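You operate a simulated robot arm through the tools that you are given. There is no shell and no other tool. Be economical: measure what you need, move in short steps, check, and stop when the job is done.

The job below is to be done with a simulated robot arm. You get a single attempt, and the scene is never put back.

JOB
Free the drawn gasket, run the slide home and zero the counter.
Fine: lock the brake before you free the end with the green knob; tip the 10 cm flap up.

Only the result counts: the job must be done as asked and must still hold three seconds after the hand-in. Knocking over, shifting, dropping, spilling or breaking anything else fails it.

ROBOT AND FRAMES
A 6-joint arm with a two-finger parallel gripper, fixed in place. Base frame: the origin is at the foot of the arm, x ahead of it, y to its left, z up. Readings come in m, degrees, newtons and seconds.
With the tool pointing down near the work surface it reaches from about 0.36 to 0.82 m from the base axis. Its first joint turns from -166.0 to 166.0 degrees. Payload 3.91 kg.
The TCP is the grasp point between the finger pads, 0.03 m short of the fingertips. In the tool frame z runs along the fingers and y along their closing line. Largest opening 0.11 m; finger width 0.02, thickness 0.01; the body of the gripper, 0.048 by 0.112 m, starts 0.055 m behind the TCP.
Orientation is told as [roll, pitch, yaw] about the base's x, y, z axes, in that order, counted from this pose: with the fingers straight down and closing along the base's y, the tool's x points along the base's -x, its y along +y and its z along -z.

CONTROLS
- The arm moves only by the tool apply_moves. Its argument "deltas" is a list of rows, each a list of 7 numbers: the turn, a rotation vector about the tool's x, y, z in degrees, then the shift along the tool's x, y, z in m, then the opening, from 0 (shut) to 1 (fully open). In form: [[wx, wy, wz, dx, dy, dz, gripper], ...]. A call has 1 to 8 rows; each row shifts and turns the commanded pose from where the row before left it, along the tool's axes as they then stand. Each row takes 0.2 s and may step no farther than 0.05 m and 8.6 degrees from the row before; otherwise, or with a gripper value out of range, the whole call is refused. A pose out of reach is approached as far as the arm can. The call stops where the force on the tool passes 90 N (or 10 N more than at its start, if that is more) or the arm is blocked; 0.2 s more then pass. The fingers move at their own pace (about 0.045 m/s each) and stop on an object; they squeeze with about 23 N. The grip force told is the motor's: it shows also when the fingers shut on nothing. Time passes only in rows, and 0.2 s behind the last, so rows that do not move let the fingers close. It gives the time, the measured TCP pose, the force on the tool (base axes), the opening and the grip force at its end, in the units of the frame above (readings bear some noise), with the torque about the TCP (base axes, N m) and any sound that the robot's microphone picked up.
- Cameras (640 x 400 px; columns grow to the right, rows downward): "scene" is fixed at [0.2189, 0.6494, 1.5526]; the picture's right is [-0.53, -0.85, 0.00], its down [-0.64, 0.40, -0.66] and it looks along [0.56, -0.35, -0.75] (base axes); focal length 360 px, centre (320, 200). "wrist" rides on the gripper at [0.077, 0.007, -0.114] in the tool frame; the picture's right is [-0.09, 1.00, 0.00], its down [-0.80, -0.07, -0.59] and it looks along [-0.59, -0.05, 0.80] (tool axes); focal length 270 px, centre (320, 200). There is no depth. A picture from a camera that has moved, and an enlarged one, comes with that camera's place and axes in the base frame and with its lens.
- camera(camera): a new picture of that camera. The clock stands still meanwhile.
- slide_trunk(by): slides the trunk up (or, below 0, down) by that many m; the arm rides with it, the base frame stays. It gives what a move gives, with no picture.
- enlarge(camera, box): a new picture of the part [left, top, right, bottom] of that camera's present view, enlarged. The clock stands still meanwhile.
- job_done(): hands the job in; it is judged then, once.

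Work in short steps. Places have to be worked out from the pictures, the camera data and where the tool is seen: move nearer, look again, correct. Check each grasp and each placing, and mend what went wrong. You have 120 turns and 76 pictures in all, those below and enlarged ones among them. Open the gripper and draw the arm clear of the work before you hand the job in, unless the task says otherwise; then end with one line.

The tools are called as name(argument=value, ...) on one line, values as JSON. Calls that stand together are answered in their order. apply_moves: Moves the arm, as the interface text tells. Its arguments: {"type":"object","properties":{"deltas":{"type":"array","items":{"type":"array","items":{"type":"number"}}}},"required":["deltas"]} The other tools are called the same way: slide_trunk (by) slides the trunk up or down; camera (camera) takes a picture; enlarge (camera, box) takes an enlarged picture of a part of a camera's view; job_done () hands the job in.

At the start:

```text
t: 0.0
position: [0.4693, 0.201, 1.1667]
tcp_rot: [-0.1, 0.1, 0.0]
wrist_force: [-0.4, 1.1, 0.2]
ft_torque: [0.0, 0.02, -0.04]
width: 0.1099
finger_force: 0.1
trunk travel left (down, up): [-0.525, 0.085]
```

scene: 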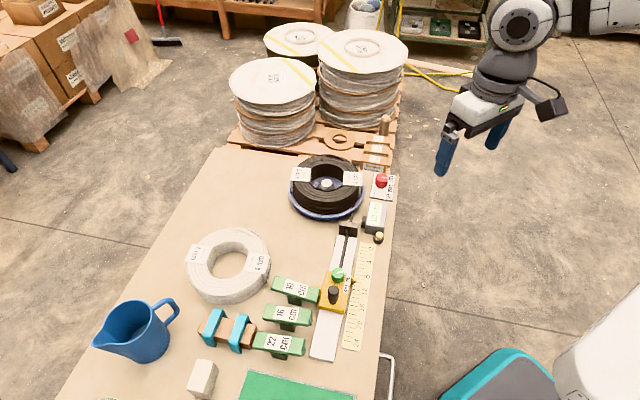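
wrist: 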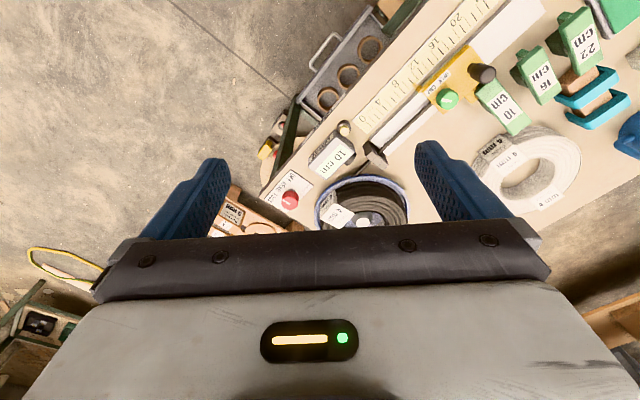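

I'll start by enlarging the work area to identify the parts.

enlarge(camera="scene", box=[260, 200, 420, 300])

enlarge(camera="scene", box=[280, 120, 440, 220])

enlarge(camera="scene", box=[180, 260, 420, 400])

```text
4.00 times, centred on (340, 250) of scene
camera zoom: at [0.2189, 0.6494, 1.5526], right [-0.53, -0.85, 0.0], down [-0.64, 0.4, -0.66], along [0.56, -0.35, -0.75], focal length 1438 px, centre (240, 0)
```

zoom: 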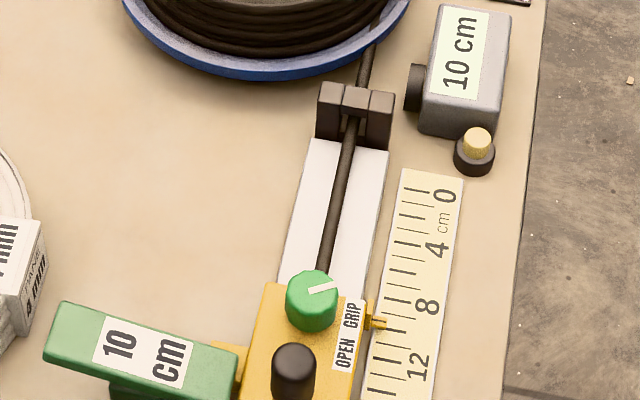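

```text
4.00 times, centred on (360, 170) of scene
camera zoom: at [0.2189, 0.6494, 1.5526], right [-0.53, -0.85, 0.0], down [-0.64, 0.4, -0.66], along [0.56, -0.35, -0.75], focal length 1438 px, centre (160, 320)
```

zoom: 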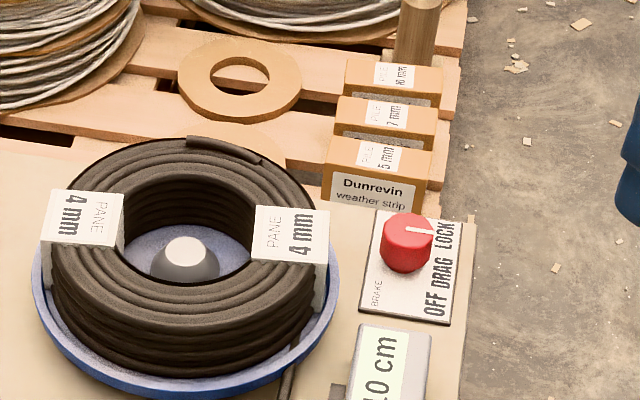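

```text
2.67 times, centred on (300, 330) of scene
camera zoom: at [0.2189, 0.6494, 1.5526], right [-0.53, -0.85, 0.0], down [-0.64, 0.4, -0.66], along [0.56, -0.35, -0.75], focal length 959 px, centre (373, -147)
```

zoom: 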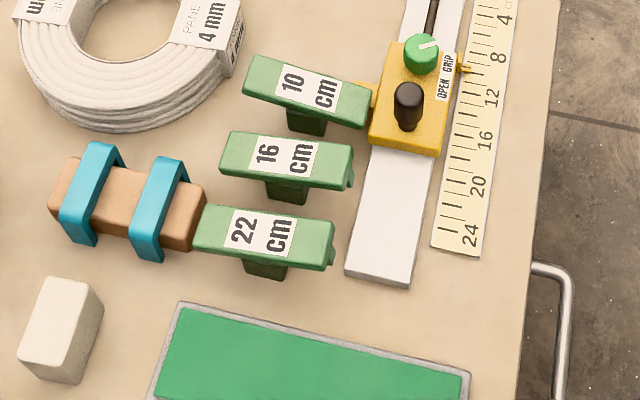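

The layout: red brake knob (OFF/DRAG/LOCK), yellow carriage with green OPEN/GRIP knob and black handle, stop flaps, counter with a brass button. I triangulate the red knob at about (0.75, 0.106, 0.79). I'll lower the trunk and move nearer for a look.

slide_trunk(by=-0.17)

apply_moves(deltas=[[0, 0, 0, -0.045, -0.014, 0, 1], [0, 0, 0, -0.045, -0.014, 0, 1], [0, 0, 0, -0.045, -0.014, 0, 1], [0, 0, 0, -0.045, -0.014, 0, 1]])

camera(camera="wrist")

```text
t: 1.9
position: [0.4697, 0.2025, 0.9967]
tcp_rot: [0.0, 0.0, 0.0]
wrist_force: [0.1, -0.4, -0.8]
ft_torque: [-0.02, 0.0, 0.01]
width: 0.1101
finger_force: 0.0
trunk travel left (down, up): [-0.355, 0.255]
```

```text
t: 2.9
position: [0.6503, 0.1456, 0.9961]
tcp_rot: [-0.1, 0.0, 0.0]
wrist_force: [0.4, -0.1, -0.1]
ft_torque: [0.0, 0.02, 0.0]
width: 0.1098
finger_force: 0.0
trunk travel left (down, up): [-0.355, 0.255]
```

```text
70 pictures are left
camera wrist: at [0.5735, 0.1515, 1.1099], right [0.09, 1.0, 0.0], down [0.8, -0.07, 0.59], along [0.59, -0.05, -0.8], focal length 270 px, centre (320, 200)
```

wrist: 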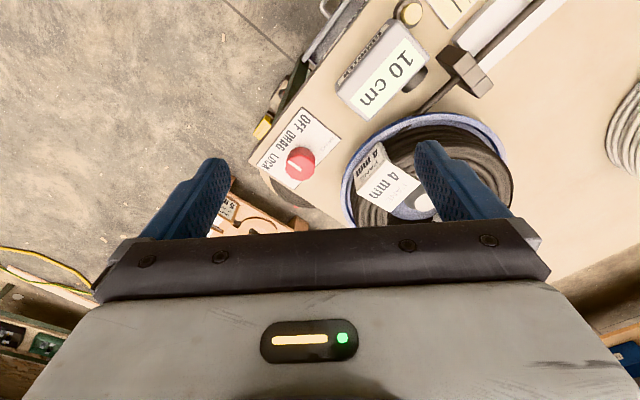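

enlarge(camera="wrist", box=[240, 80, 400, 220])

enlarge(camera="scene", box=[360, 165, 408, 205])

```text
2.86 times, centred on (320, 150) of wrist
camera zoom: at [0.5735, 0.1515, 1.1099], right [0.09, 1.0, 0.0], down [0.8, -0.07, 0.59], along [0.59, -0.05, -0.8], focal length 772 px, centre (320, 343)
```

zoom: 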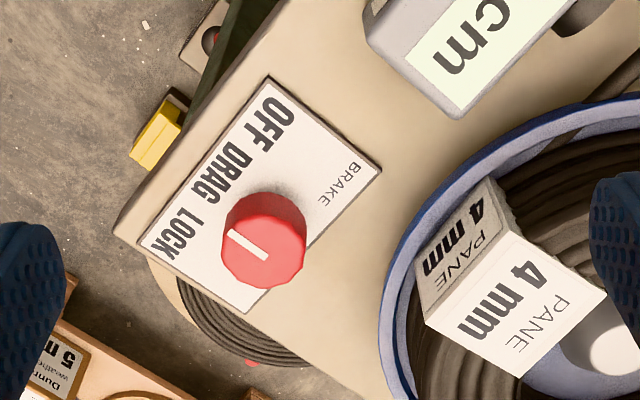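

```text
10.00 times, centred on (384, 185) of scene
camera zoom: at [0.2189, 0.6494, 1.5526], right [-0.53, -0.85, 0.0], down [-0.64, 0.4, -0.66], along [0.56, -0.35, -0.75], focal length 3596 px, centre (-320, 350)
```

zoom: 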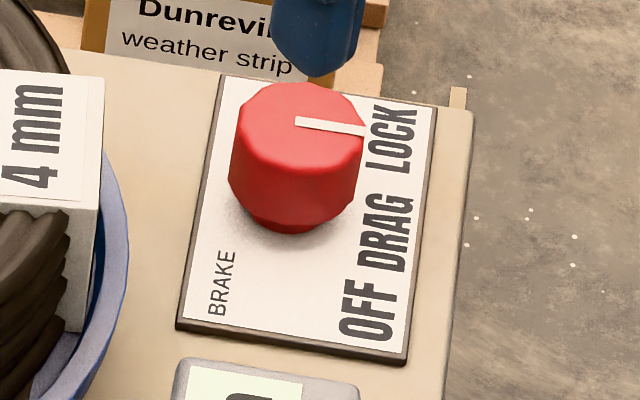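

The brake pointer points straight at DRAG; LOCK is a counter-clockwise turn (from above). I move above the knob and yaw the gripper about 43° so the turn stays clear of the reel.

apply_moves(deltas=[[0, 0, 0, -0.0327, -0.0127, 0.03, 0.6], [0, 0, 0, -0.0327, -0.0127, 0.03, 0.6], [0, 0, 0, -0.0327, -0.0127, 0.03, 0.6], [0, 0, -8.5, 0, 0, 0, 0.6], [0, 0, -8.5, 0, 0, 0, 0.6], [0, 0, -8.5, 0, 0, 0, 0.6], [0, 0, -8.5, 0, 0, 0, 0.6], [0, 0, -8.5, 0, 0, 0, 0.6]])

camera(camera="wrist")

```text
t: 4.7
position: [0.7483, 0.1076, 0.9063]
tcp_rot: [0.0, 0.0, 42.7]
wrist_force: [-0.5, -0.1, -0.1]
ft_torque: [-0.01, 0.0, -0.02]
width: 0.0661
finger_force: 0.0
trunk travel left (down, up): [-0.355, 0.255]
```

```text
67 pictures are left
camera wrist: at [0.6869, 0.0601, 1.0206], right [-0.61, 0.79, 0.0], down [0.64, 0.49, 0.59], along [0.47, 0.36, -0.8], focal length 270 px, centre (320, 200)
```

wrist: 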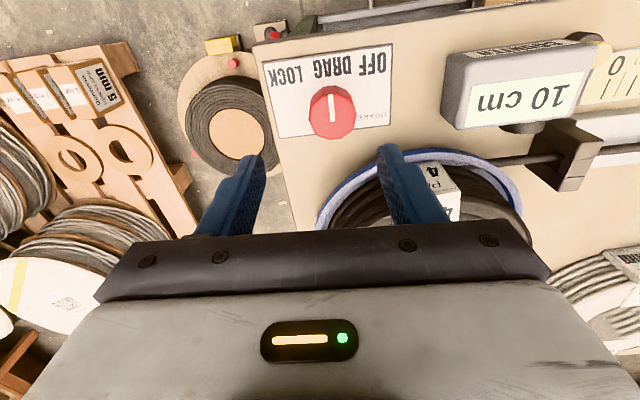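

Knob estimated at (0.742, 0.114), top near z 0.79. I'll shift 9 mm along tool y, descend part way and check.

apply_moves(deltas=[[0, 0, 0, 0, 0.009, 0.03, 0.6], [0, 0, 0, 0, 0, 0.03, 0.6], [0, 0, 0, 0, 0, 0, 0.6]])

camera(camera="wrist")

enlarge(camera="scene", box=[350, 130, 430, 200])

```text
t: 5.5
position: [0.7437, 0.1145, 0.8451]
tcp_rot: [0.0, 0.0, 42.6]
wrist_force: [0.5, -0.5, 0.1]
ft_torque: [-0.02, 0.05, -0.01]
width: 0.0657
finger_force: 0.1
trunk travel left (down, up): [-0.355, 0.255]
```

```text
66 pictures are left
camera wrist: at [0.6811, 0.0667, 0.9597], right [-0.61, 0.79, 0.0], down [0.64, 0.49, 0.59], along [0.47, 0.36, -0.8], focal length 270 px, centre (320, 200)
```

wrist: 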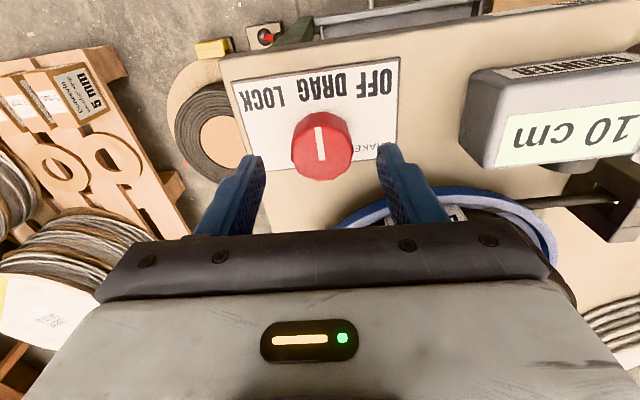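

```text
5.71 times, centred on (390, 165) of scene
camera zoom: at [0.2189, 0.6494, 1.5526], right [-0.53, -0.85, 0.0], down [-0.64, 0.4, -0.66], along [0.56, -0.35, -0.75], focal length 2055 px, centre (-80, 400)
```

zoom: 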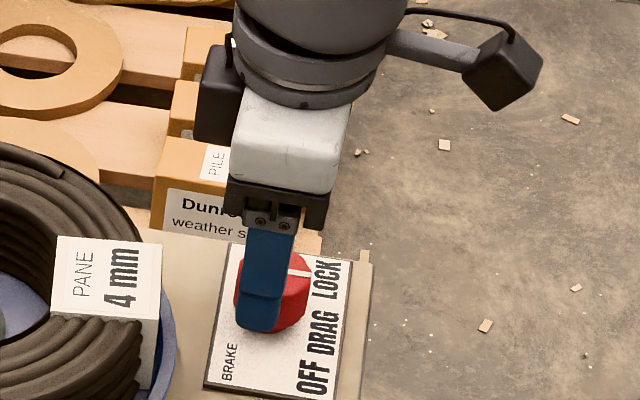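

Knob is centred between the fingers, top about z 0.795. I descend 4.3 cm so the fingertips straddle it, then close.

apply_moves(deltas=[[0, 0, 0, 0, 0, 0.022, 0.6], [0, 0, 0, 0, 0, 0.021, 0.6], [0, 0, 0, 0, 0, 0, 0.6]])

camera(camera="wrist")

```text
t: 6.3
position: [0.7408, 0.1153, 0.8145]
tcp_rot: [-0.6, -0.7, 42.5]
wrist_force: [2.6, -1.0, 54.2]
ft_torque: [1.09, 1.64, 0.05]
width: 0.0646
finger_force: 0.1
trunk travel left (down, up): [-0.355, 0.255]
```

```text
64 pictures are left
camera wrist: at [0.6782, 0.0669, 0.927], right [-0.61, 0.79, -0.01], down [0.63, 0.49, 0.61], along [0.48, 0.36, -0.8], focal length 270 px, centre (320, 200)
```

wrist: 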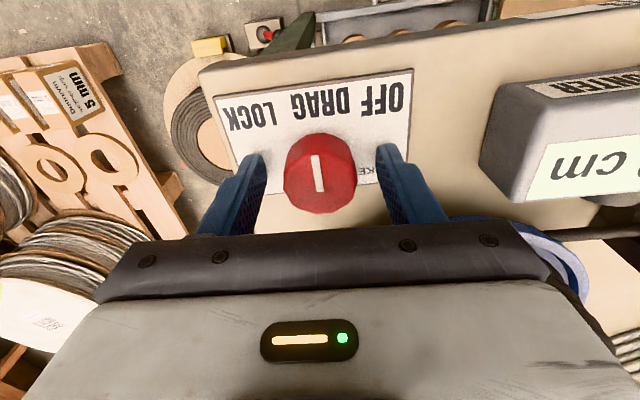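

The fingertips touched the plate (surface ≈ 0.784), so the knob top is ≈ 0.81. I back off 18 mm, shift 7 mm along tool x to centre, then close.

apply_moves(deltas=[[0, 0, 0, 0, 0, -0.018, 0.6], [0, 0, 0, 0.007, 0, 0, 0.6], [0, 0, 0, 0, 0, 0, 0.6]])

camera(camera="wrist")

```text
t: 7.1
position: [0.7356, 0.1116, 0.8218]
tcp_rot: [-0.1, 0.1, 42.5]
wrist_force: [-0.2, 1.1, 0.2]
ft_torque: [-0.01, 0.04, 0.02]
width: 0.0658
finger_force: 0.2
trunk travel left (down, up): [-0.355, 0.255]
```

```text
63 pictures are left
camera wrist: at [0.6755, 0.0623, 0.9353], right [-0.61, 0.79, 0.0], down [0.64, 0.49, 0.59], along [0.47, 0.36, -0.8], focal length 270 px, centre (320, 200)
```

wrist: 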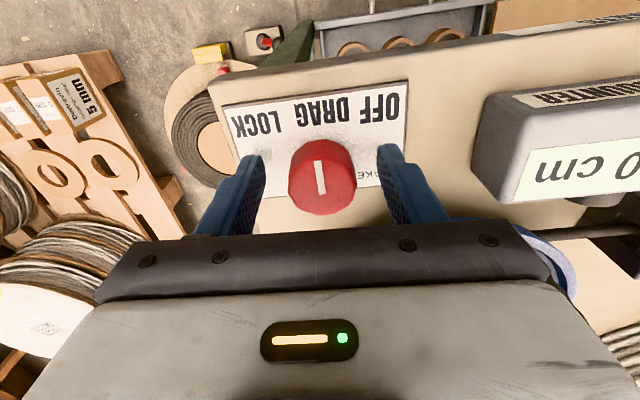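

Knob is centred. I close the fingers on it.

apply_moves(deltas=[[0, 0, 0, 0, 0, 0, 0.2], [0, 0, 0, 0, 0, 0, 0.2], [0, 0, 0, 0, 0, 0, 0.2]])

```text
t: 7.9
position: [0.7355, 0.11, 0.8214]
tcp_rot: [0.0, 0.2, 42.5]
wrist_force: [-5.6, 3.3, -2.1]
ft_torque: [-0.12, -0.08, -0.02]
width: 0.0379
finger_force: 43.3
trunk travel left (down, up): [-0.355, 0.255]
```

Knob held (38 mm). Turn CCW in steps, watching torque and sounds.

apply_moves(deltas=[[0, 0, -8, 0, 0, 0, 0.2], [0, 0, -8, 0, 0, 0, 0.2], [0, 0, -8, 0, 0, 0, 0.2], [0, 0, 0, 0, 0, 0, 0.2]])

camera(camera="wrist")

```text
t: 8.9
position: [0.7375, 0.1087, 0.8219]
tcp_rot: [0.0, 0.0, 66.6]
wrist_force: [1.9, 0.7, -2.6]
ft_torque: [-0.72, 0.69, -0.04]
width: 0.0377
finger_force: 44.7
trunk travel left (down, up): [-0.355, 0.255]
```

```text
62 pictures are left
camera wrist: at [0.7005, 0.0415, 0.9358], right [-0.88, 0.48, 0.0], down [0.38, 0.71, 0.59], along [0.28, 0.52, -0.8], focal length 270 px, centre (320, 200)
```

wrist: 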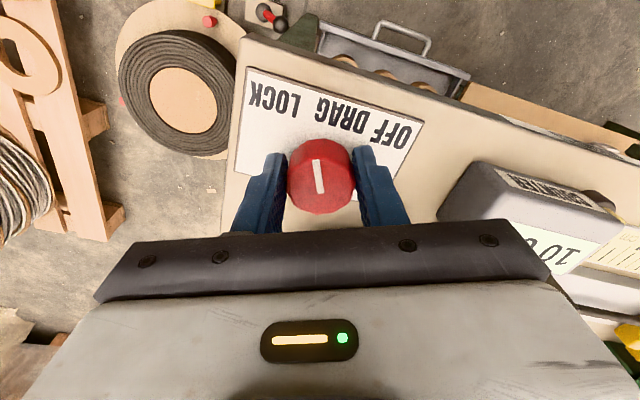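

The knob turns with me (24°). Continue toward LOCK.

apply_moves(deltas=[[0, 0, -7, 0, 0, 0, 0.2], [0, 0, -7, 0, 0, 0, 0.2], [0, 0, -7, 0, 0, 0, 0.2], [0, 0, 0, 0, 0, 0, 0.2]])

enlarge(camera="wrist", box=[200, 50, 440, 230])

```text
t: 9.9
position: [0.7385, 0.1111, 0.8222]
tcp_rot: [0.0, -0.1, 87.6]
wrist_force: [12.8, -3.1, -0.1]
ft_torque: [-0.52, 0.32, 0.0]
width: 0.0381
finger_force: 45.3
trunk travel left (down, up): [-0.355, 0.255]
```

```text
2.22 times, centred on (320, 140) of wrist
camera zoom: at [0.7282, 0.0325, 0.9357], right [-0.99, 0.13, 0.0], down [0.1, 0.8, 0.59], along [0.08, 0.59, -0.8], focal length 601 px, centre (320, 333)
```

zoom: 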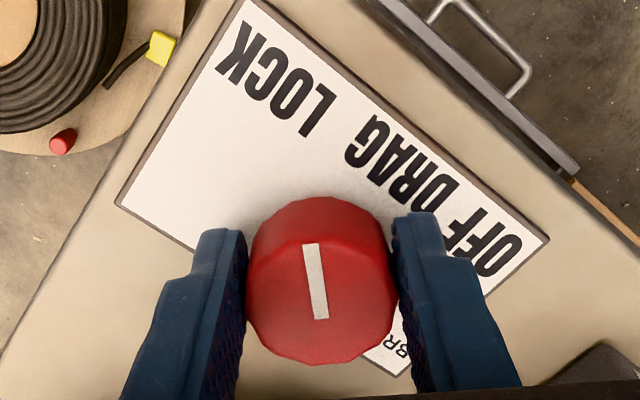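

The pointer now aims at LOCK. I nudge a few degrees more to feel for an end stop.

apply_moves(deltas=[[0, 0, -4, 0, 0, 0, 0.2], [0, 0, -3, 0, 0, 0, 0.2], [0, 0, 0, 0, 0, 0, 0.2]])

enlarge(camera="wrist", box=[200, 50, 440, 230])

```text
t: 10.7
position: [0.7377, 0.1083, 0.822]
tcp_rot: [0.1, 0.0, 94.6]
wrist_force: [21.4, -8.9, 3.3]
ft_torque: [0.18, 0.1, -0.75]
width: 0.0377
finger_force: 45.0
trunk travel left (down, up): [-0.355, 0.255]
```

```text
2.22 times, centred on (320, 140) of wrist
camera zoom: at [0.738, 0.0308, 0.9356], right [-1.0, 0.01, 0.0], down [0.01, 0.8, 0.6], along [0.01, 0.59, -0.8], focal length 601 px, centre (320, 333)
```

zoom: 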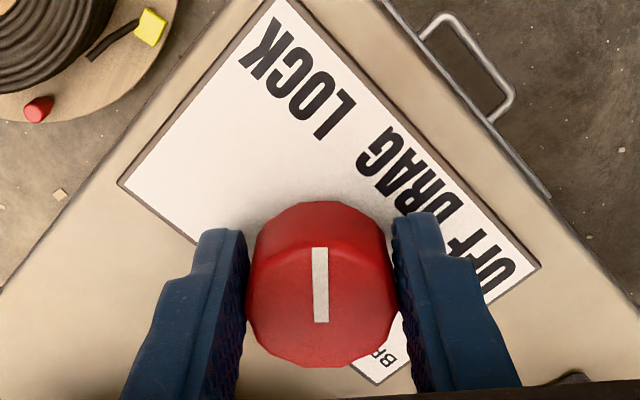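

The torque shows the knob hit its end stop at LOCK. I release, rise, and rotate back.

apply_moves(deltas=[[0, 0, 0, 0, 0, 0, 0.6], [0, 0, 0, 0, 0, 0, 0.6], [0, 0, 0, 0, 0, -0.04, 0.6], [0, 0, 0, 0, 0, -0.05, 0.6], [0, 0, 0, 0, 0, -0.05, 0.6], [0, 0, 8.5, 0, 0, 0, 0.6], [0, 0, 8.5, 0, 0, 0, 0.6], [0, 0, 8.5, 0, 0, 0, 0.6]])

enlarge(camera="wrist", box=[200, 0, 440, 180])

```text
t: 12.5
position: [0.7362, 0.1096, 0.9625]
tcp_rot: [0.0, 0.1, 68.8]
wrist_force: [0.6, 0.0, 0.1]
ft_torque: [-0.02, 0.0, -0.01]
width: 0.0659
finger_force: 0.1
trunk travel left (down, up): [-0.355, 0.255]
```

```text
2.22 times, centred on (320, 90) of wrist
camera zoom: at [0.7029, 0.0397, 1.076], right [-0.9, 0.44, 0.0], down [0.35, 0.72, 0.59], along [0.26, 0.53, -0.8], focal length 601 px, centre (320, 444)
```

zoom: 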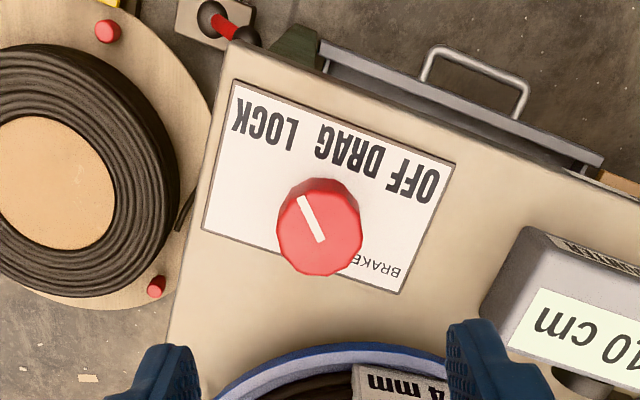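

Brake is at LOCK. Next, rotate back to yaw 0 and travel to the carriage.

apply_moves(deltas=[[0, 0, 8.6, 0, 0, 0, 0.6], [0, 0, 8.6, 0, 0, 0, 0.6], [0, 0, 8.6, 0, 0, 0, 0.6], [0, 0, 8.6, 0, 0, 0, 0.6], [0, 0, 8.6, 0, 0, 0, 0.6], [0, 0, 8.6, 0, 0, 0, 0.6], [0, 0, 8.6, 0, 0, 0, 0.6], [0, 0, 8.6, 0, 0, 0, 0.6]])

apply_moves(deltas=[[0, 0, 0, 0.031, 0.035, -0.005, 0.6], [0, 0, 0, 0.031, 0.035, -0.005, 0.6], [0, 0, 0, 0.031, 0.035, -0.005, 0.6], [0, 0, 0, 0.031, 0.035, -0.005, 0.6], [0, 0, 0, 0.031, 0.035, -0.005, 0.6], [0, 0, 0, 0.031, 0.035, -0.005, 0.6], [0, 0, 0, 0.031, 0.035, -0.005, 0.6], [0, 0, 0, 0.0, 0.035, 0, 0.6]])

camera(camera="wrist")

```text
t: 14.3
position: [0.7359, 0.1097, 0.9619]
tcp_rot: [0.0, 0.0, 0.0]
wrist_force: [-0.3, 0.3, -0.7]
ft_torque: [0.03, 0.01, 0.01]
width: 0.0659
finger_force: 0.1
trunk travel left (down, up): [-0.355, 0.255]
```

```text
t: 16.1
position: [0.5179, 0.3901, 0.9976]
tcp_rot: [-0.1, 0.0, 0.2]
wrist_force: [-0.4, 0.0, -0.2]
ft_torque: [0.01, -0.02, 0.04]
width: 0.0659
finger_force: 0.1
trunk travel left (down, up): [-0.355, 0.255]
```

```text
58 pictures are left
camera wrist: at [0.4412, 0.3957, 1.1114], right [0.08, 1.0, 0.0], down [0.8, -0.07, 0.59], along [0.59, -0.05, -0.8], focal length 270 px, centre (320, 200)
```

wrist: 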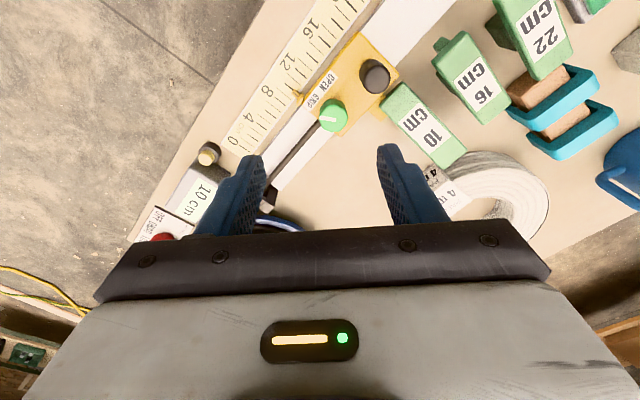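

enlarge(camera="wrist", box=[240, 20, 480, 200])

enlarge(camera="wrist", box=[360, 0, 540, 135])

enlarge(camera="scene", box=[260, 255, 360, 330])

```text
2.22 times, centred on (360, 110) of wrist
camera zoom: at [0.4412, 0.3957, 1.1114], right [0.08, 1.0, 0.0], down [0.8, -0.07, 0.59], along [0.59, -0.05, -0.8], focal length 601 px, centre (231, 400)
```

zoom: 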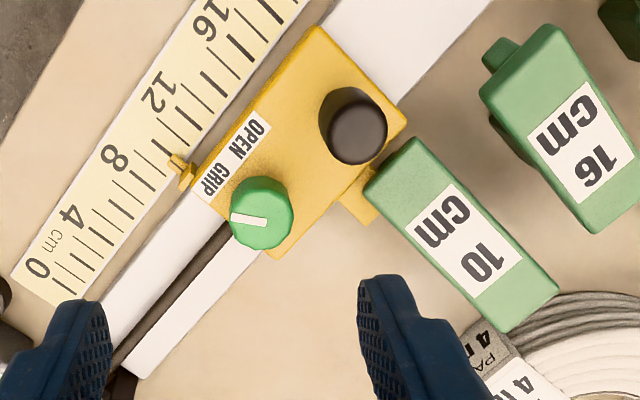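

```text
2.96 times, centred on (450, 68) of wrist
camera zoom: at [0.4412, 0.3957, 1.1114], right [0.08, 1.0, 0.0], down [0.8, -0.07, 0.59], along [0.59, -0.05, -0.8], focal length 801 px, centre (-65, 593)
```

zoom: 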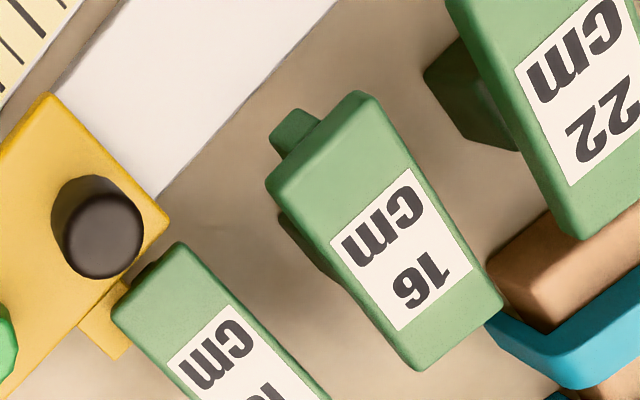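

```text
5.33 times, centred on (310, 292) of scene
camera zoom: at [0.2189, 0.6494, 1.5526], right [-0.53, -0.85, 0.0], down [-0.64, 0.4, -0.66], along [0.56, -0.35, -0.75], focal length 1918 px, centre (373, -293)
```

zoom: 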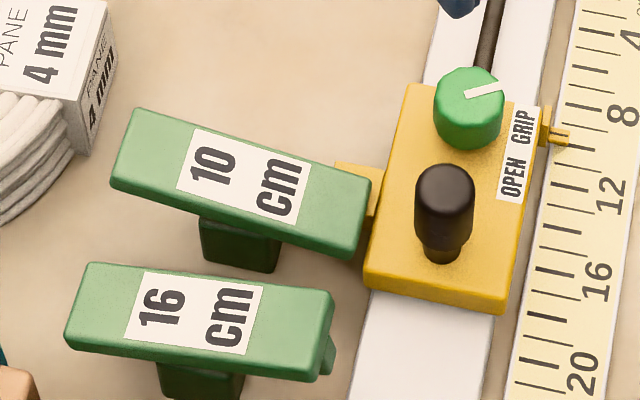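

The pointer is at GRIP; OPEN is a clockwise turn. Knob estimated at (0.540, 0.402), top z≈0.835. The 10 cm flap's track end is down as a stop, the other two are up. I move above the green knob with opening ~5 cm and yaw -15°.

apply_moves(deltas=[[0, 0, 0, -0.022, 0.0115, 0.03, 0.45], [0, 0, 7.5, 0, 0, 0.035, 0.45], [0, 0, 7.5, 0, 0, 0.03, 0.45], [0, 0, 0, 0, 0, 0, 0.45]])

camera(camera="wrist")

```text
t: 17.1
position: [0.54, 0.4014, 0.9011]
tcp_rot: [-0.1, 0.1, -15.0]
wrist_force: [0.3, 0.2, 0.6]
ft_torque: [0.02, 0.03, -0.02]
width: 0.0495
finger_force: 0.1
trunk travel left (down, up): [-0.355, 0.255]
```

```text
54 pictures are left
camera wrist: at [0.468, 0.4271, 1.0157], right [0.34, 0.94, 0.0], down [0.76, -0.27, 0.59], along [0.56, -0.2, -0.8], focal length 270 px, centre (320, 200)
```

wrist: 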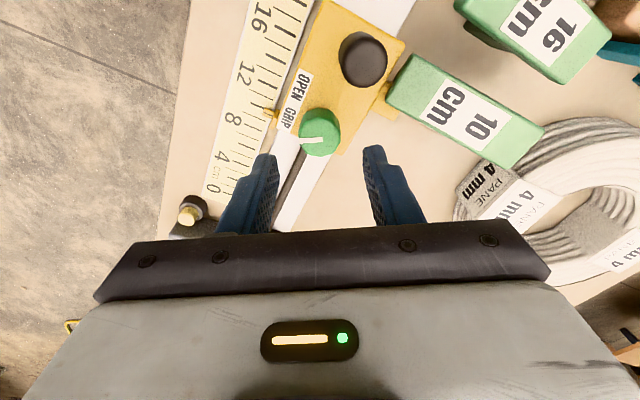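

Well centred. I descend to z≈0.845 and look.

apply_moves(deltas=[[0, 0, 0, 0.001, 0, 0.028, 0.45], [0, 0, 0, 0, 0, 0.028, 0.45], [0, 0, 0, 0, 0, 0, 0.45]])

camera(camera="wrist")

enlarge(camera="scene", box=[290, 235, 386, 307])

```text
t: 17.9
position: [0.5392, 0.4015, 0.8465]
tcp_rot: [0.0, 0.1, -14.8]
wrist_force: [-0.5, -0.2, 3.4]
ft_torque: [-0.04, 0.04, -0.01]
width: 0.049
finger_force: 0.1
trunk travel left (down, up): [-0.355, 0.255]
```

```text
53 pictures are left
camera wrist: at [0.4665, 0.4272, 0.9598], right [0.34, 0.94, 0.0], down [0.76, -0.27, 0.59], along [0.56, -0.2, -0.8], focal length 270 px, centre (320, 200)
```

wrist: 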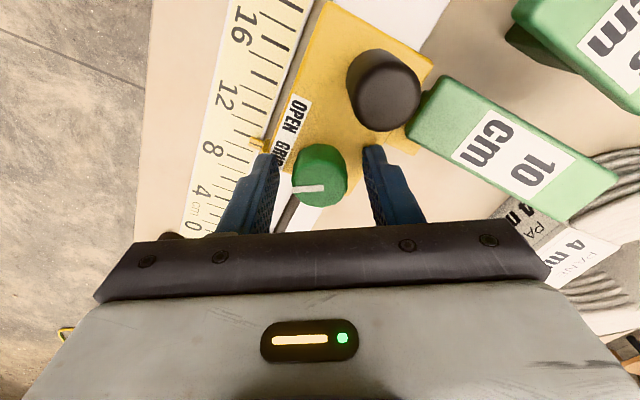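

```text
5.56 times, centred on (338, 271) of scene
camera zoom: at [0.2189, 0.6494, 1.5526], right [-0.53, -0.85, 0.0], down [-0.64, 0.4, -0.66], along [0.56, -0.35, -0.75], focal length 1998 px, centre (220, -194)
```

zoom: 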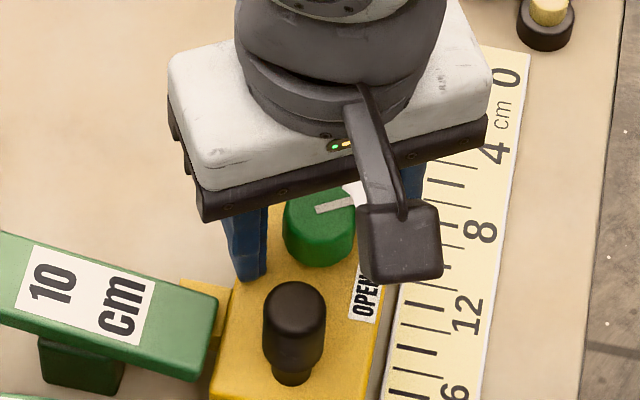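

Knob sits between the fingers; slight contact force below, so I lift 2 mm and close.

apply_moves(deltas=[[0, 0, 0, 0, 0, -0.002, 0.45], [0, 0, 0, 0, 0, 0, 0.1], [0, 0, 0, 0, 0, 0, 0.1], [0, 0, 0, 0, 0, 0, 0.1]])

```text
t: 18.9
position: [0.5384, 0.4013, 0.8476]
tcp_rot: [0.0, 0.0, -14.9]
wrist_force: [-0.2, 1.9, -2.4]
ft_torque: [0.1, -0.09, -0.01]
width: 0.0293
finger_force: 45.1
trunk travel left (down, up): [-0.355, 0.255]
```

Gripped at 29 mm. Turn clockwise in steps.

apply_moves(deltas=[[0, 0, 8, 0, 0, 0, 0.1], [0, 0, 8, 0, 0, 0, 0.1], [0, 0, 8, 0, 0, 0, 0.1], [0, 0, 8, 0, 0, 0, 0.1], [0, 0, 8, 0, 0, 0, 0.1], [0, 0, 0, 0, 0, 0, 0.1]])

enlarge(camera="wrist", box=[200, 50, 440, 230])

```text
t: 20.3
position: [0.5395, 0.4016, 0.8469]
tcp_rot: [-0.1, -0.1, -54.9]
wrist_force: [-6.9, -5.6, -8.1]
ft_torque: [0.7, 0.2, 0.02]
width: 0.0291
finger_force: 44.7
trunk travel left (down, up): [-0.355, 0.255]
```

```text
2.22 times, centred on (320, 140) of wrist
camera zoom: at [0.5007, 0.4672, 0.9614], right [0.87, 0.5, 0.0], down [0.4, -0.7, 0.59], along [0.3, -0.52, -0.8], focal length 601 px, centre (320, 333)
```

zoom: 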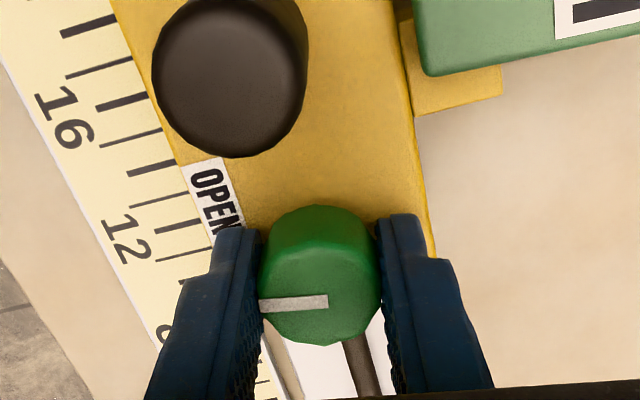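

Turning well (40°), no stop yet. Continue.

apply_moves(deltas=[[0, 0, 8, 0, 0, 0, 0.1], [0, 0, 8, 0, 0, 0, 0.1], [0, 0, 0, 0, 0, 0, 0.1]])

enlarge(camera="wrist", box=[200, 50, 440, 230])

```text
t: 21.1
position: [0.5387, 0.4008, 0.8478]
tcp_rot: [-0.2, 0.0, -70.9]
wrist_force: [-12.0, -11.0, -11.0]
ft_torque: [0.98, 0.41, -0.02]
width: 0.0292
finger_force: 45.0
trunk travel left (down, up): [-0.355, 0.255]
```

```text
2.22 times, centred on (320, 140) of wrist
camera zoom: at [0.5205, 0.475, 0.9614], right [0.97, 0.24, 0.0], down [0.2, -0.78, 0.6], along [0.14, -0.58, -0.8], focal length 601 px, centre (320, 333)
```

zoom: 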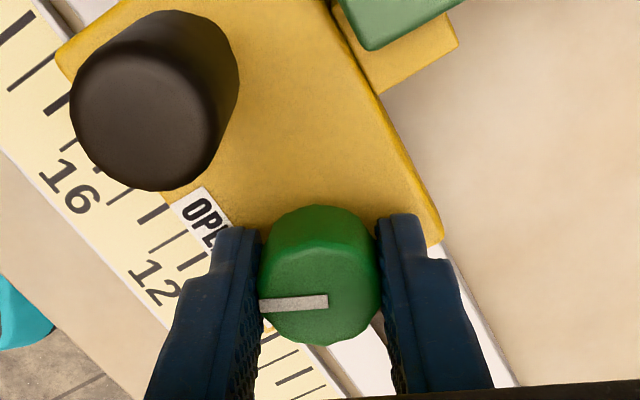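

apply_moves(deltas=[[0, 0, 7, 0, 0, 0, 0.1], [0, 0, 7, 0, 0, 0, 0.1], [0, 0, 0, 0, 0, 0, 0.1]])

enlarge(camera="wrist", box=[200, 50, 440, 230])

```text
t: 21.9
position: [0.5376, 0.4018, 0.849]
tcp_rot: [0.1, -0.1, -84.8]
wrist_force: [-12.7, -11.7, -12.8]
ft_torque: [-0.3, -0.27, 0.59]
width: 0.0296
finger_force: 44.8
trunk travel left (down, up): [-0.355, 0.255]
```

```text
2.22 times, centred on (320, 140) of wrist
camera zoom: at [0.5391, 0.4777, 0.9619], right [1.0, 0.0, 0.0], down [0.0, -0.8, 0.6], along [0.0, -0.6, -0.8], focal length 601 px, centre (320, 333)
```

zoom: 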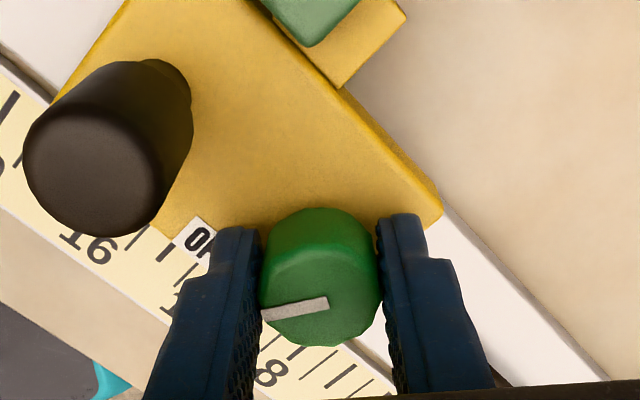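

Torque shows the stop: knob reached OPEN. Release slowly, rise, and check.

apply_moves(deltas=[[0, 0, 0, 0, 0, 0, 0.45], [0, 0, 0, 0, 0, 0, 0.45], [0, 0, 0, 0, 0, -0.03, 0.45], [0, 0, 0, 0, 0, -0.05, 0.45], [0, 0, 0, 0, 0, -0.05, 0.45], [0, 0, 0, 0, 0, 0, 0.45]])

camera(camera="wrist")

enlarge(camera="wrist", box=[220, 40, 460, 220])

```text
t: 23.3
position: [0.5398, 0.402, 0.9774]
tcp_rot: [-0.1, 0.0, -84.8]
wrist_force: [0.3, -0.5, -0.2]
ft_torque: [0.02, -0.01, -0.02]
width: 0.0495
finger_force: 0.0
trunk travel left (down, up): [-0.355, 0.255]
```

```text
48 pictures are left
camera wrist: at [0.5401, 0.4775, 1.0917], right [1.0, 0.0, 0.0], down [0.0, -0.8, 0.59], along [0.0, -0.59, -0.8], focal length 270 px, centre (320, 200)
```

wrist: 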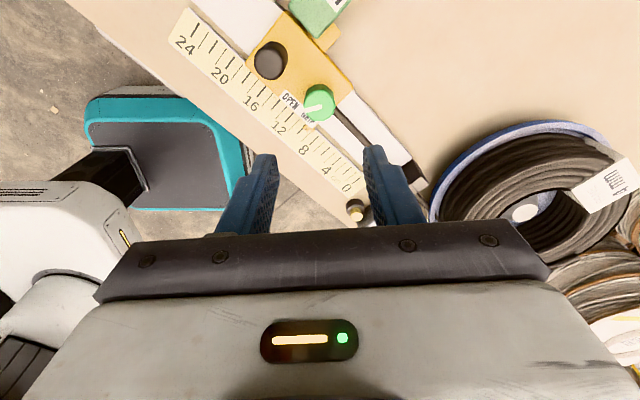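

```text
2.22 times, centred on (340, 130) of wrist
camera zoom: at [0.5401, 0.4775, 1.0917], right [1.0, 0.0, 0.0], down [0.0, -0.8, 0.59], along [0.0, -0.59, -0.8], focal length 601 px, centre (276, 356)
```

zoom: 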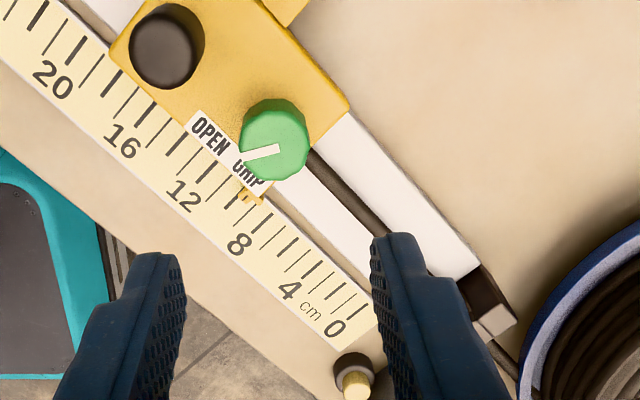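

Knob points at OPEN. Now the flap: its outer end is at about (0.587, 0.526, 0.847). I yaw to -45°, close the fingers and go above the outer half of the flap for a look.

apply_moves(deltas=[[0, 0, -8, 0, 0, 0, 0], [0, 0, -8, 0, 0, 0, 0], [0, 0, -8, 0, 0, 0, 0], [0, 0, -8, 0, 0, 0, 0], [0, 0, -8, 0, 0, 0, 0], [0, 0, 0, 0.0183, 0.0359, 0, 0], [0, 0, 0, 0.0183, 0.0359, 0, 0], [0, 0, 0, 0.0183, 0.0359, 0, 0]])

camera(camera="wrist")

enlarge(camera="scene", box=[240, 245, 360, 335])

```text
t: 25.1
position: [0.577, 0.5168, 0.9759]
tcp_rot: [-0.1, 0.0, -44.8]
wrist_force: [0.2, 1.3, 0.1]
ft_torque: [0.07, -0.03, 0.01]
width: 0.0
finger_force: 23.3
trunk travel left (down, up): [-0.355, 0.255]
```

```text
46 pictures are left
camera wrist: at [0.5271, 0.5746, 1.0894], right [0.76, 0.65, 0.0], down [0.52, -0.61, 0.59], along [0.38, -0.46, -0.8], focal length 270 px, centre (320, 200)
```

wrist: 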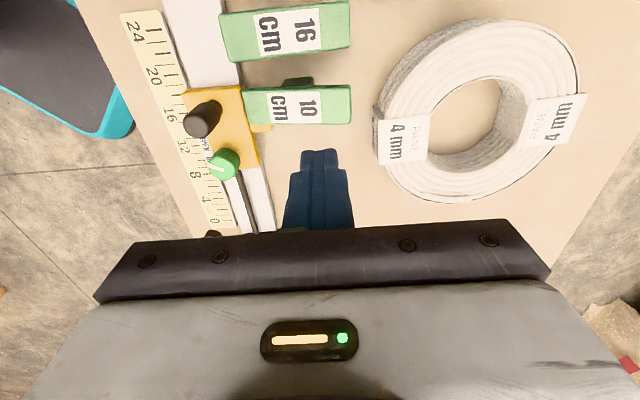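

```text
4.44 times, centred on (300, 290) of scene
camera zoom: at [0.2189, 0.6494, 1.5526], right [-0.53, -0.85, 0.0], down [-0.64, 0.4, -0.66], along [0.56, -0.35, -0.75], focal length 1598 px, centre (409, -200)
```

zoom: 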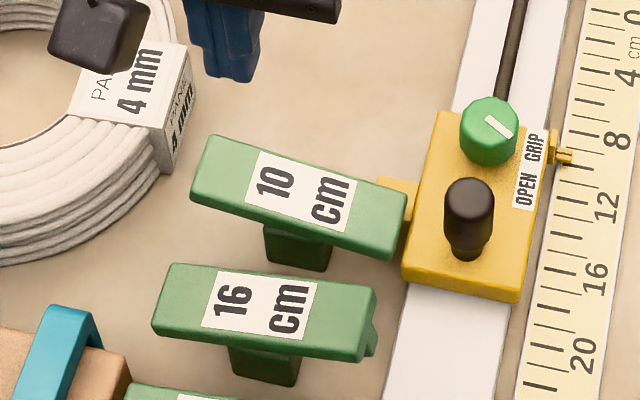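

The press point agrees from both views. I descend to just above the flap's outer half, then press in small steps.

apply_moves(deltas=[[0, 0, 0, 0, 0.004, 0.045, 0], [0, 0, 0, 0, 0, 0.045, 0], [0, 0, 0, 0, 0, 0.01, 0], [0, 0, 0, 0, 0, 0.007, 0], [0, 0, 0, 0, 0, 0.006, 0], [0, 0, 0, 0, 0, 0, 0]])

camera(camera="wrist")

```text
t: 26.5
position: [0.5787, 0.5196, 0.864]
tcp_rot: [0.0, -0.1, -44.9]
wrist_force: [-0.6, -0.1, -0.3]
ft_torque: [0.01, -0.01, 0.01]
width: 0.0001
finger_force: 22.8
trunk travel left (down, up): [-0.355, 0.255]
```

```text
44 pictures are left
camera wrist: at [0.5298, 0.5772, 0.9785], right [0.76, 0.64, 0.0], down [0.52, -0.61, 0.59], along [0.38, -0.45, -0.8], focal length 270 px, centre (320, 200)
```

wrist: 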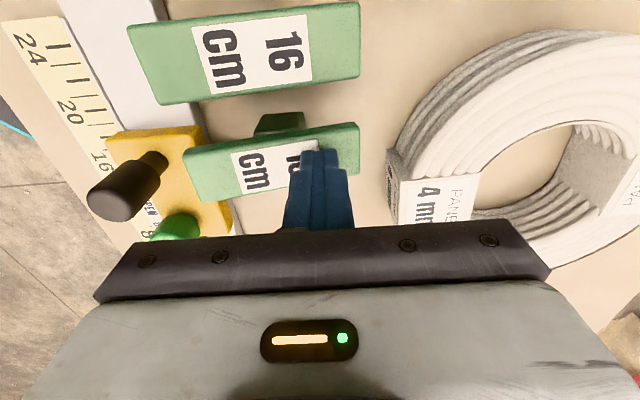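

No contact yet at tip z 0.834; fingertip is over the bar. Continue down in small steps.

apply_moves(deltas=[[0, 0, 0, 0, 0, 0.005, 0], [0, 0, 0, 0, 0, 0.005, 0], [0, 0, 0, 0, 0, 0, 0]])

enlarge(camera="scene", box=[240, 245, 360, 335])

```text
t: 27.3
position: [0.5791, 0.5196, 0.8636]
tcp_rot: [0.9, 0.0, -44.7]
wrist_force: [8.8, 7.7, 42.5]
ft_torque: [0.0, 0.03, -0.01]
width: 0.0
finger_force: 23.5
trunk travel left (down, up): [-0.355, 0.255]
```

```text
4.44 times, centred on (300, 290) of scene
camera zoom: at [0.2189, 0.6494, 1.5526], right [-0.53, -0.85, 0.0], down [-0.64, 0.4, -0.66], along [0.56, -0.35, -0.75], focal length 1598 px, centre (409, -200)
```

zoom: 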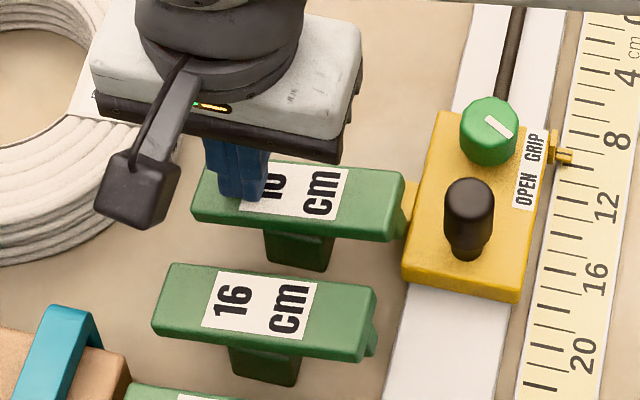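

The flap tipped and hit its stop (42 N); it now matches the 16 cm flap. I retract and check it stays.

apply_moves(deltas=[[0, 0, 0, 0, 0, -0.02, 0], [0, 0, 0, 0, 0, -0.04, 0], [0, 0, 0, 0, 0, -0.05, 0], [0, 0, 0, 0, 0, -0.02, 0]])

enlarge(camera="scene", box=[240, 245, 360, 335])

```text
t: 28.3
position: [0.5729, 0.5152, 0.9834]
tcp_rot: [-0.1, 0.0, -44.8]
wrist_force: [0.7, 0.8, 0.1]
ft_torque: [0.0, -0.02, 0.0]
width: 0.0
finger_force: 23.5
out of reach, approached as far as the arm can: row 4
trunk travel left (down, up): [-0.355, 0.255]
```

```text
4.44 times, centred on (300, 290) of scene
camera zoom: at [0.2189, 0.6494, 1.5526], right [-0.53, -0.85, 0.0], down [-0.64, 0.4, -0.66], along [0.56, -0.35, -0.75], focal length 1598 px, centre (409, -200)
```

zoom: 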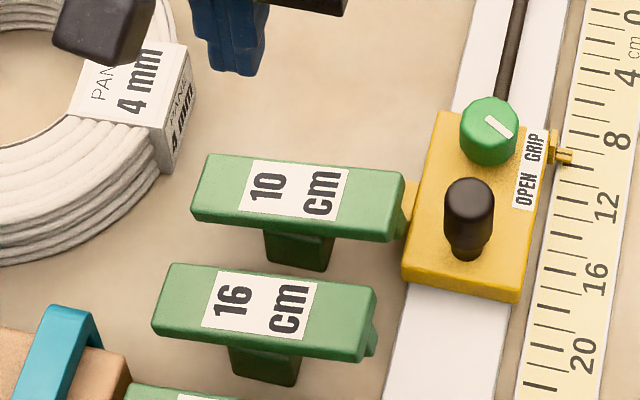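

Flap stays up. Next the black handle at about (0.497, 0.444): I'll grip along the track direction (yaw +45°) to stay clear of the flap tip. Move over and rotate.

apply_moves(deltas=[[0, 0, 0, 0.001, -0.035, 0.01, 0], [0, 0, 0, 0.001, -0.035, 0.01, 0], [0, 0, 0, 0.001, -0.035, 0.01, 0.4], [0, 0, -8.6, 0, 0, 0, 0.4], [0, 0, -8.6, 0, 0, 0, 0.4], [0, 0, -8.6, 0, 0, 0, 0.4], [0, 0, -8.6, 0, 0, 0, 0.4], [0, 0, -8.6, 0, 0, 0, 0.4]])

apply_moves(deltas=[[0, 0, -8.5, 0, 0, 0, 0.4], [0, 0, -8.5, 0, 0, 0, 0.4], [0, 0, -8.5, 0, 0, 0, 0.4], [0, 0, -8.5, 0, 0, 0, 0.4], [0, 0, -8.5, 0, 0, 0, 0.4], [0, 0, -3.5, 0, 0, 0, 0.4]])

camera(camera="wrist")

```text
t: 30.1
position: [0.4978, 0.4411, 0.9531]
tcp_rot: [0.0, 0.0, -1.7]
wrist_force: [-0.3, 0.3, 0.3]
ft_torque: [-0.03, 0.02, 0.02]
width: 0.0441
finger_force: 0.1
trunk travel left (down, up): [-0.355, 0.255]
```

```text
t: 31.5
position: [0.4977, 0.4438, 0.953]
tcp_rot: [0.0, 0.0, 44.2]
wrist_force: [-0.2, 0.2, 0.1]
ft_torque: [0.01, -0.01, 0.0]
width: 0.0439
finger_force: 0.1
trunk travel left (down, up): [-0.355, 0.255]
```

```text
41 pictures are left
camera wrist: at [0.4382, 0.3922, 1.0666], right [-0.63, 0.77, 0.0], down [0.62, 0.51, 0.59], along [0.46, 0.38, -0.8], focal length 270 px, centre (320, 200)
```

wrist: 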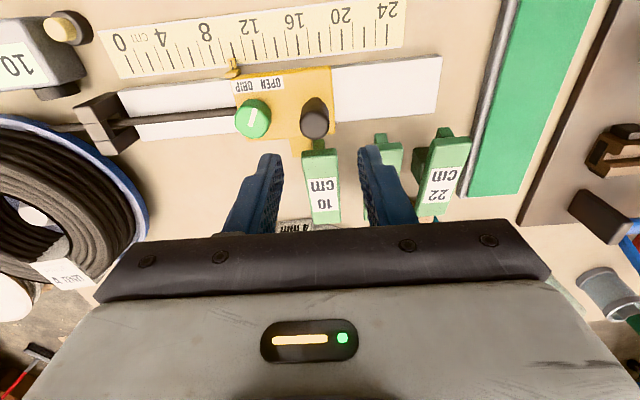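

Handle is nearly under the TCP. Descend to z≈0.87 and check.

apply_moves(deltas=[[0, 0, 0, 0, -0.001, 0.03, 0.4], [0, 0, 0, 0, 0, 0.03, 0.4], [0, 0, 0, 0, 0, 0.02, 0.4], [0, 0, 0, 0, 0, 0, 0.4]])

camera(camera="wrist")

```text
t: 32.5
position: [0.4987, 0.4404, 0.8733]
tcp_rot: [0.1, 0.1, 44.2]
wrist_force: [-1.0, 0.2, -0.6]
ft_torque: [-0.02, 0.01, -0.01]
width: 0.0443
finger_force: 0.1
trunk travel left (down, up): [-0.355, 0.255]
```

```text
40 pictures are left
camera wrist: at [0.439, 0.391, 0.9863], right [-0.63, 0.78, 0.0], down [0.62, 0.51, 0.59], along [0.46, 0.38, -0.8], focal length 270 px, centre (320, 200)
```

wrist: 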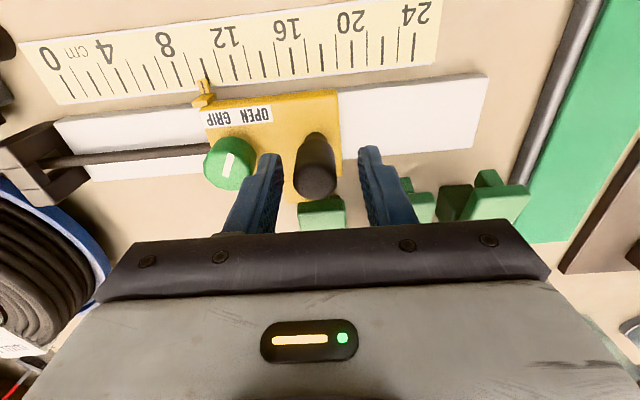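

Handle sits between the fingers. Lower 18 mm and close on it.

apply_moves(deltas=[[0, 0, 0, 0, 0, 0.018, 0.4], [0, 0, 0, 0, 0, 0, 0.1], [0, 0, 0, 0, 0, 0, 0.1], [0, 0, 0, 0, 0, 0, 0.1]])

camera(camera="wrist")

```text
t: 33.5
position: [0.4974, 0.4411, 0.8544]
tcp_rot: [0.0, -0.1, 44.3]
wrist_force: [-1.0, -1.2, -1.9]
ft_torque: [0.29, -0.27, 0.0]
width: 0.0235
finger_force: 44.9
trunk travel left (down, up): [-0.355, 0.255]
```

```text
39 pictures are left
camera wrist: at [0.4389, 0.3914, 0.9683], right [-0.63, 0.78, 0.0], down [0.62, 0.51, 0.59], along [0.46, 0.38, -0.8], focal length 270 px, centre (320, 200)
```

wrist: 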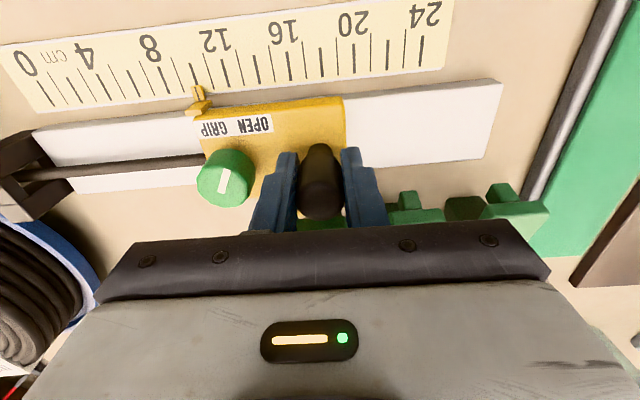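

Handle held. Push the slide toward home (tool −y) by 6 cm first.

apply_moves(deltas=[[0, 0, 0, 0, -0.015, 0, 0.1], [0, 0, 0, 0, -0.015, 0, 0.1], [0, 0, 0, 0, -0.015, 0, 0.1], [0, 0, 0, 0, -0.015, 0, 0.1], [0, 0, 0, 0, 0, 0, 0.1]])

camera(camera="wrist")

```text
t: 34.7
position: [0.5408, 0.3992, 0.8538]
tcp_rot: [0.0, -0.1, 44.2]
wrist_force: [6.5, 4.7, 4.4]
ft_torque: [-0.48, 0.44, 0.05]
width: 0.0234
finger_force: 44.8
trunk travel left (down, up): [-0.355, 0.255]
```

```text
38 pictures are left
camera wrist: at [0.4814, 0.3486, 0.9682], right [-0.63, 0.78, 0.0], down [0.62, 0.51, 0.6], along [0.46, 0.38, -0.8], focal length 270 px, centre (320, 200)
```

wrist: 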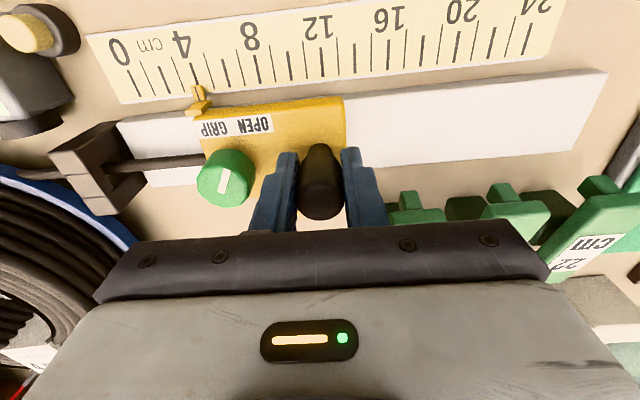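

Moved freely; pointer went from ~10 to ~4. Continue the last ~4 cm, slowing down.

apply_moves(deltas=[[0, 0, 0, -0.001, -0.012, 0, 0.1], [0, 0, 0, -0.0005, -0.012, 0, 0.1], [0, 0, 0, 0, -0.008, 0, 0.1], [0, 0, 0, 0, -0.004, 0, 0.1], [0, 0, 0, 0, 0, 0, 0.1]])

camera(camera="wrist")

```text
t: 35.9
position: [0.5659, 0.3726, 0.8544]
tcp_rot: [0.0, 0.0, 44.3]
wrist_force: [0.4, 1.2, -0.6]
ft_torque: [0.14, -0.06, -0.03]
width: 0.0236
finger_force: 45.2
trunk travel left (down, up): [-0.355, 0.255]
```

```text
37 pictures are left
camera wrist: at [0.5068, 0.3235, 0.9683], right [-0.63, 0.78, 0.0], down [0.62, 0.51, 0.59], along [0.46, 0.38, -0.8], focal length 270 px, centre (320, 200)
```

wrist: 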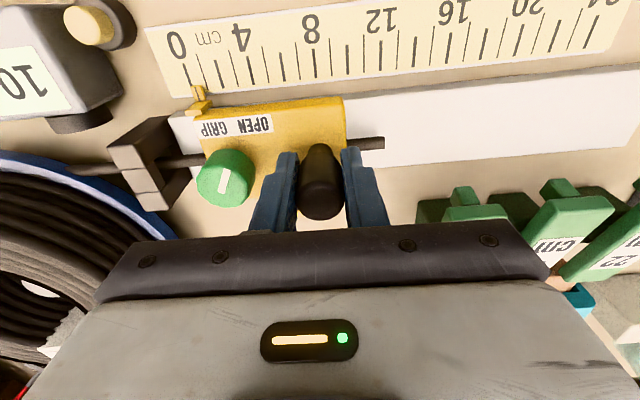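

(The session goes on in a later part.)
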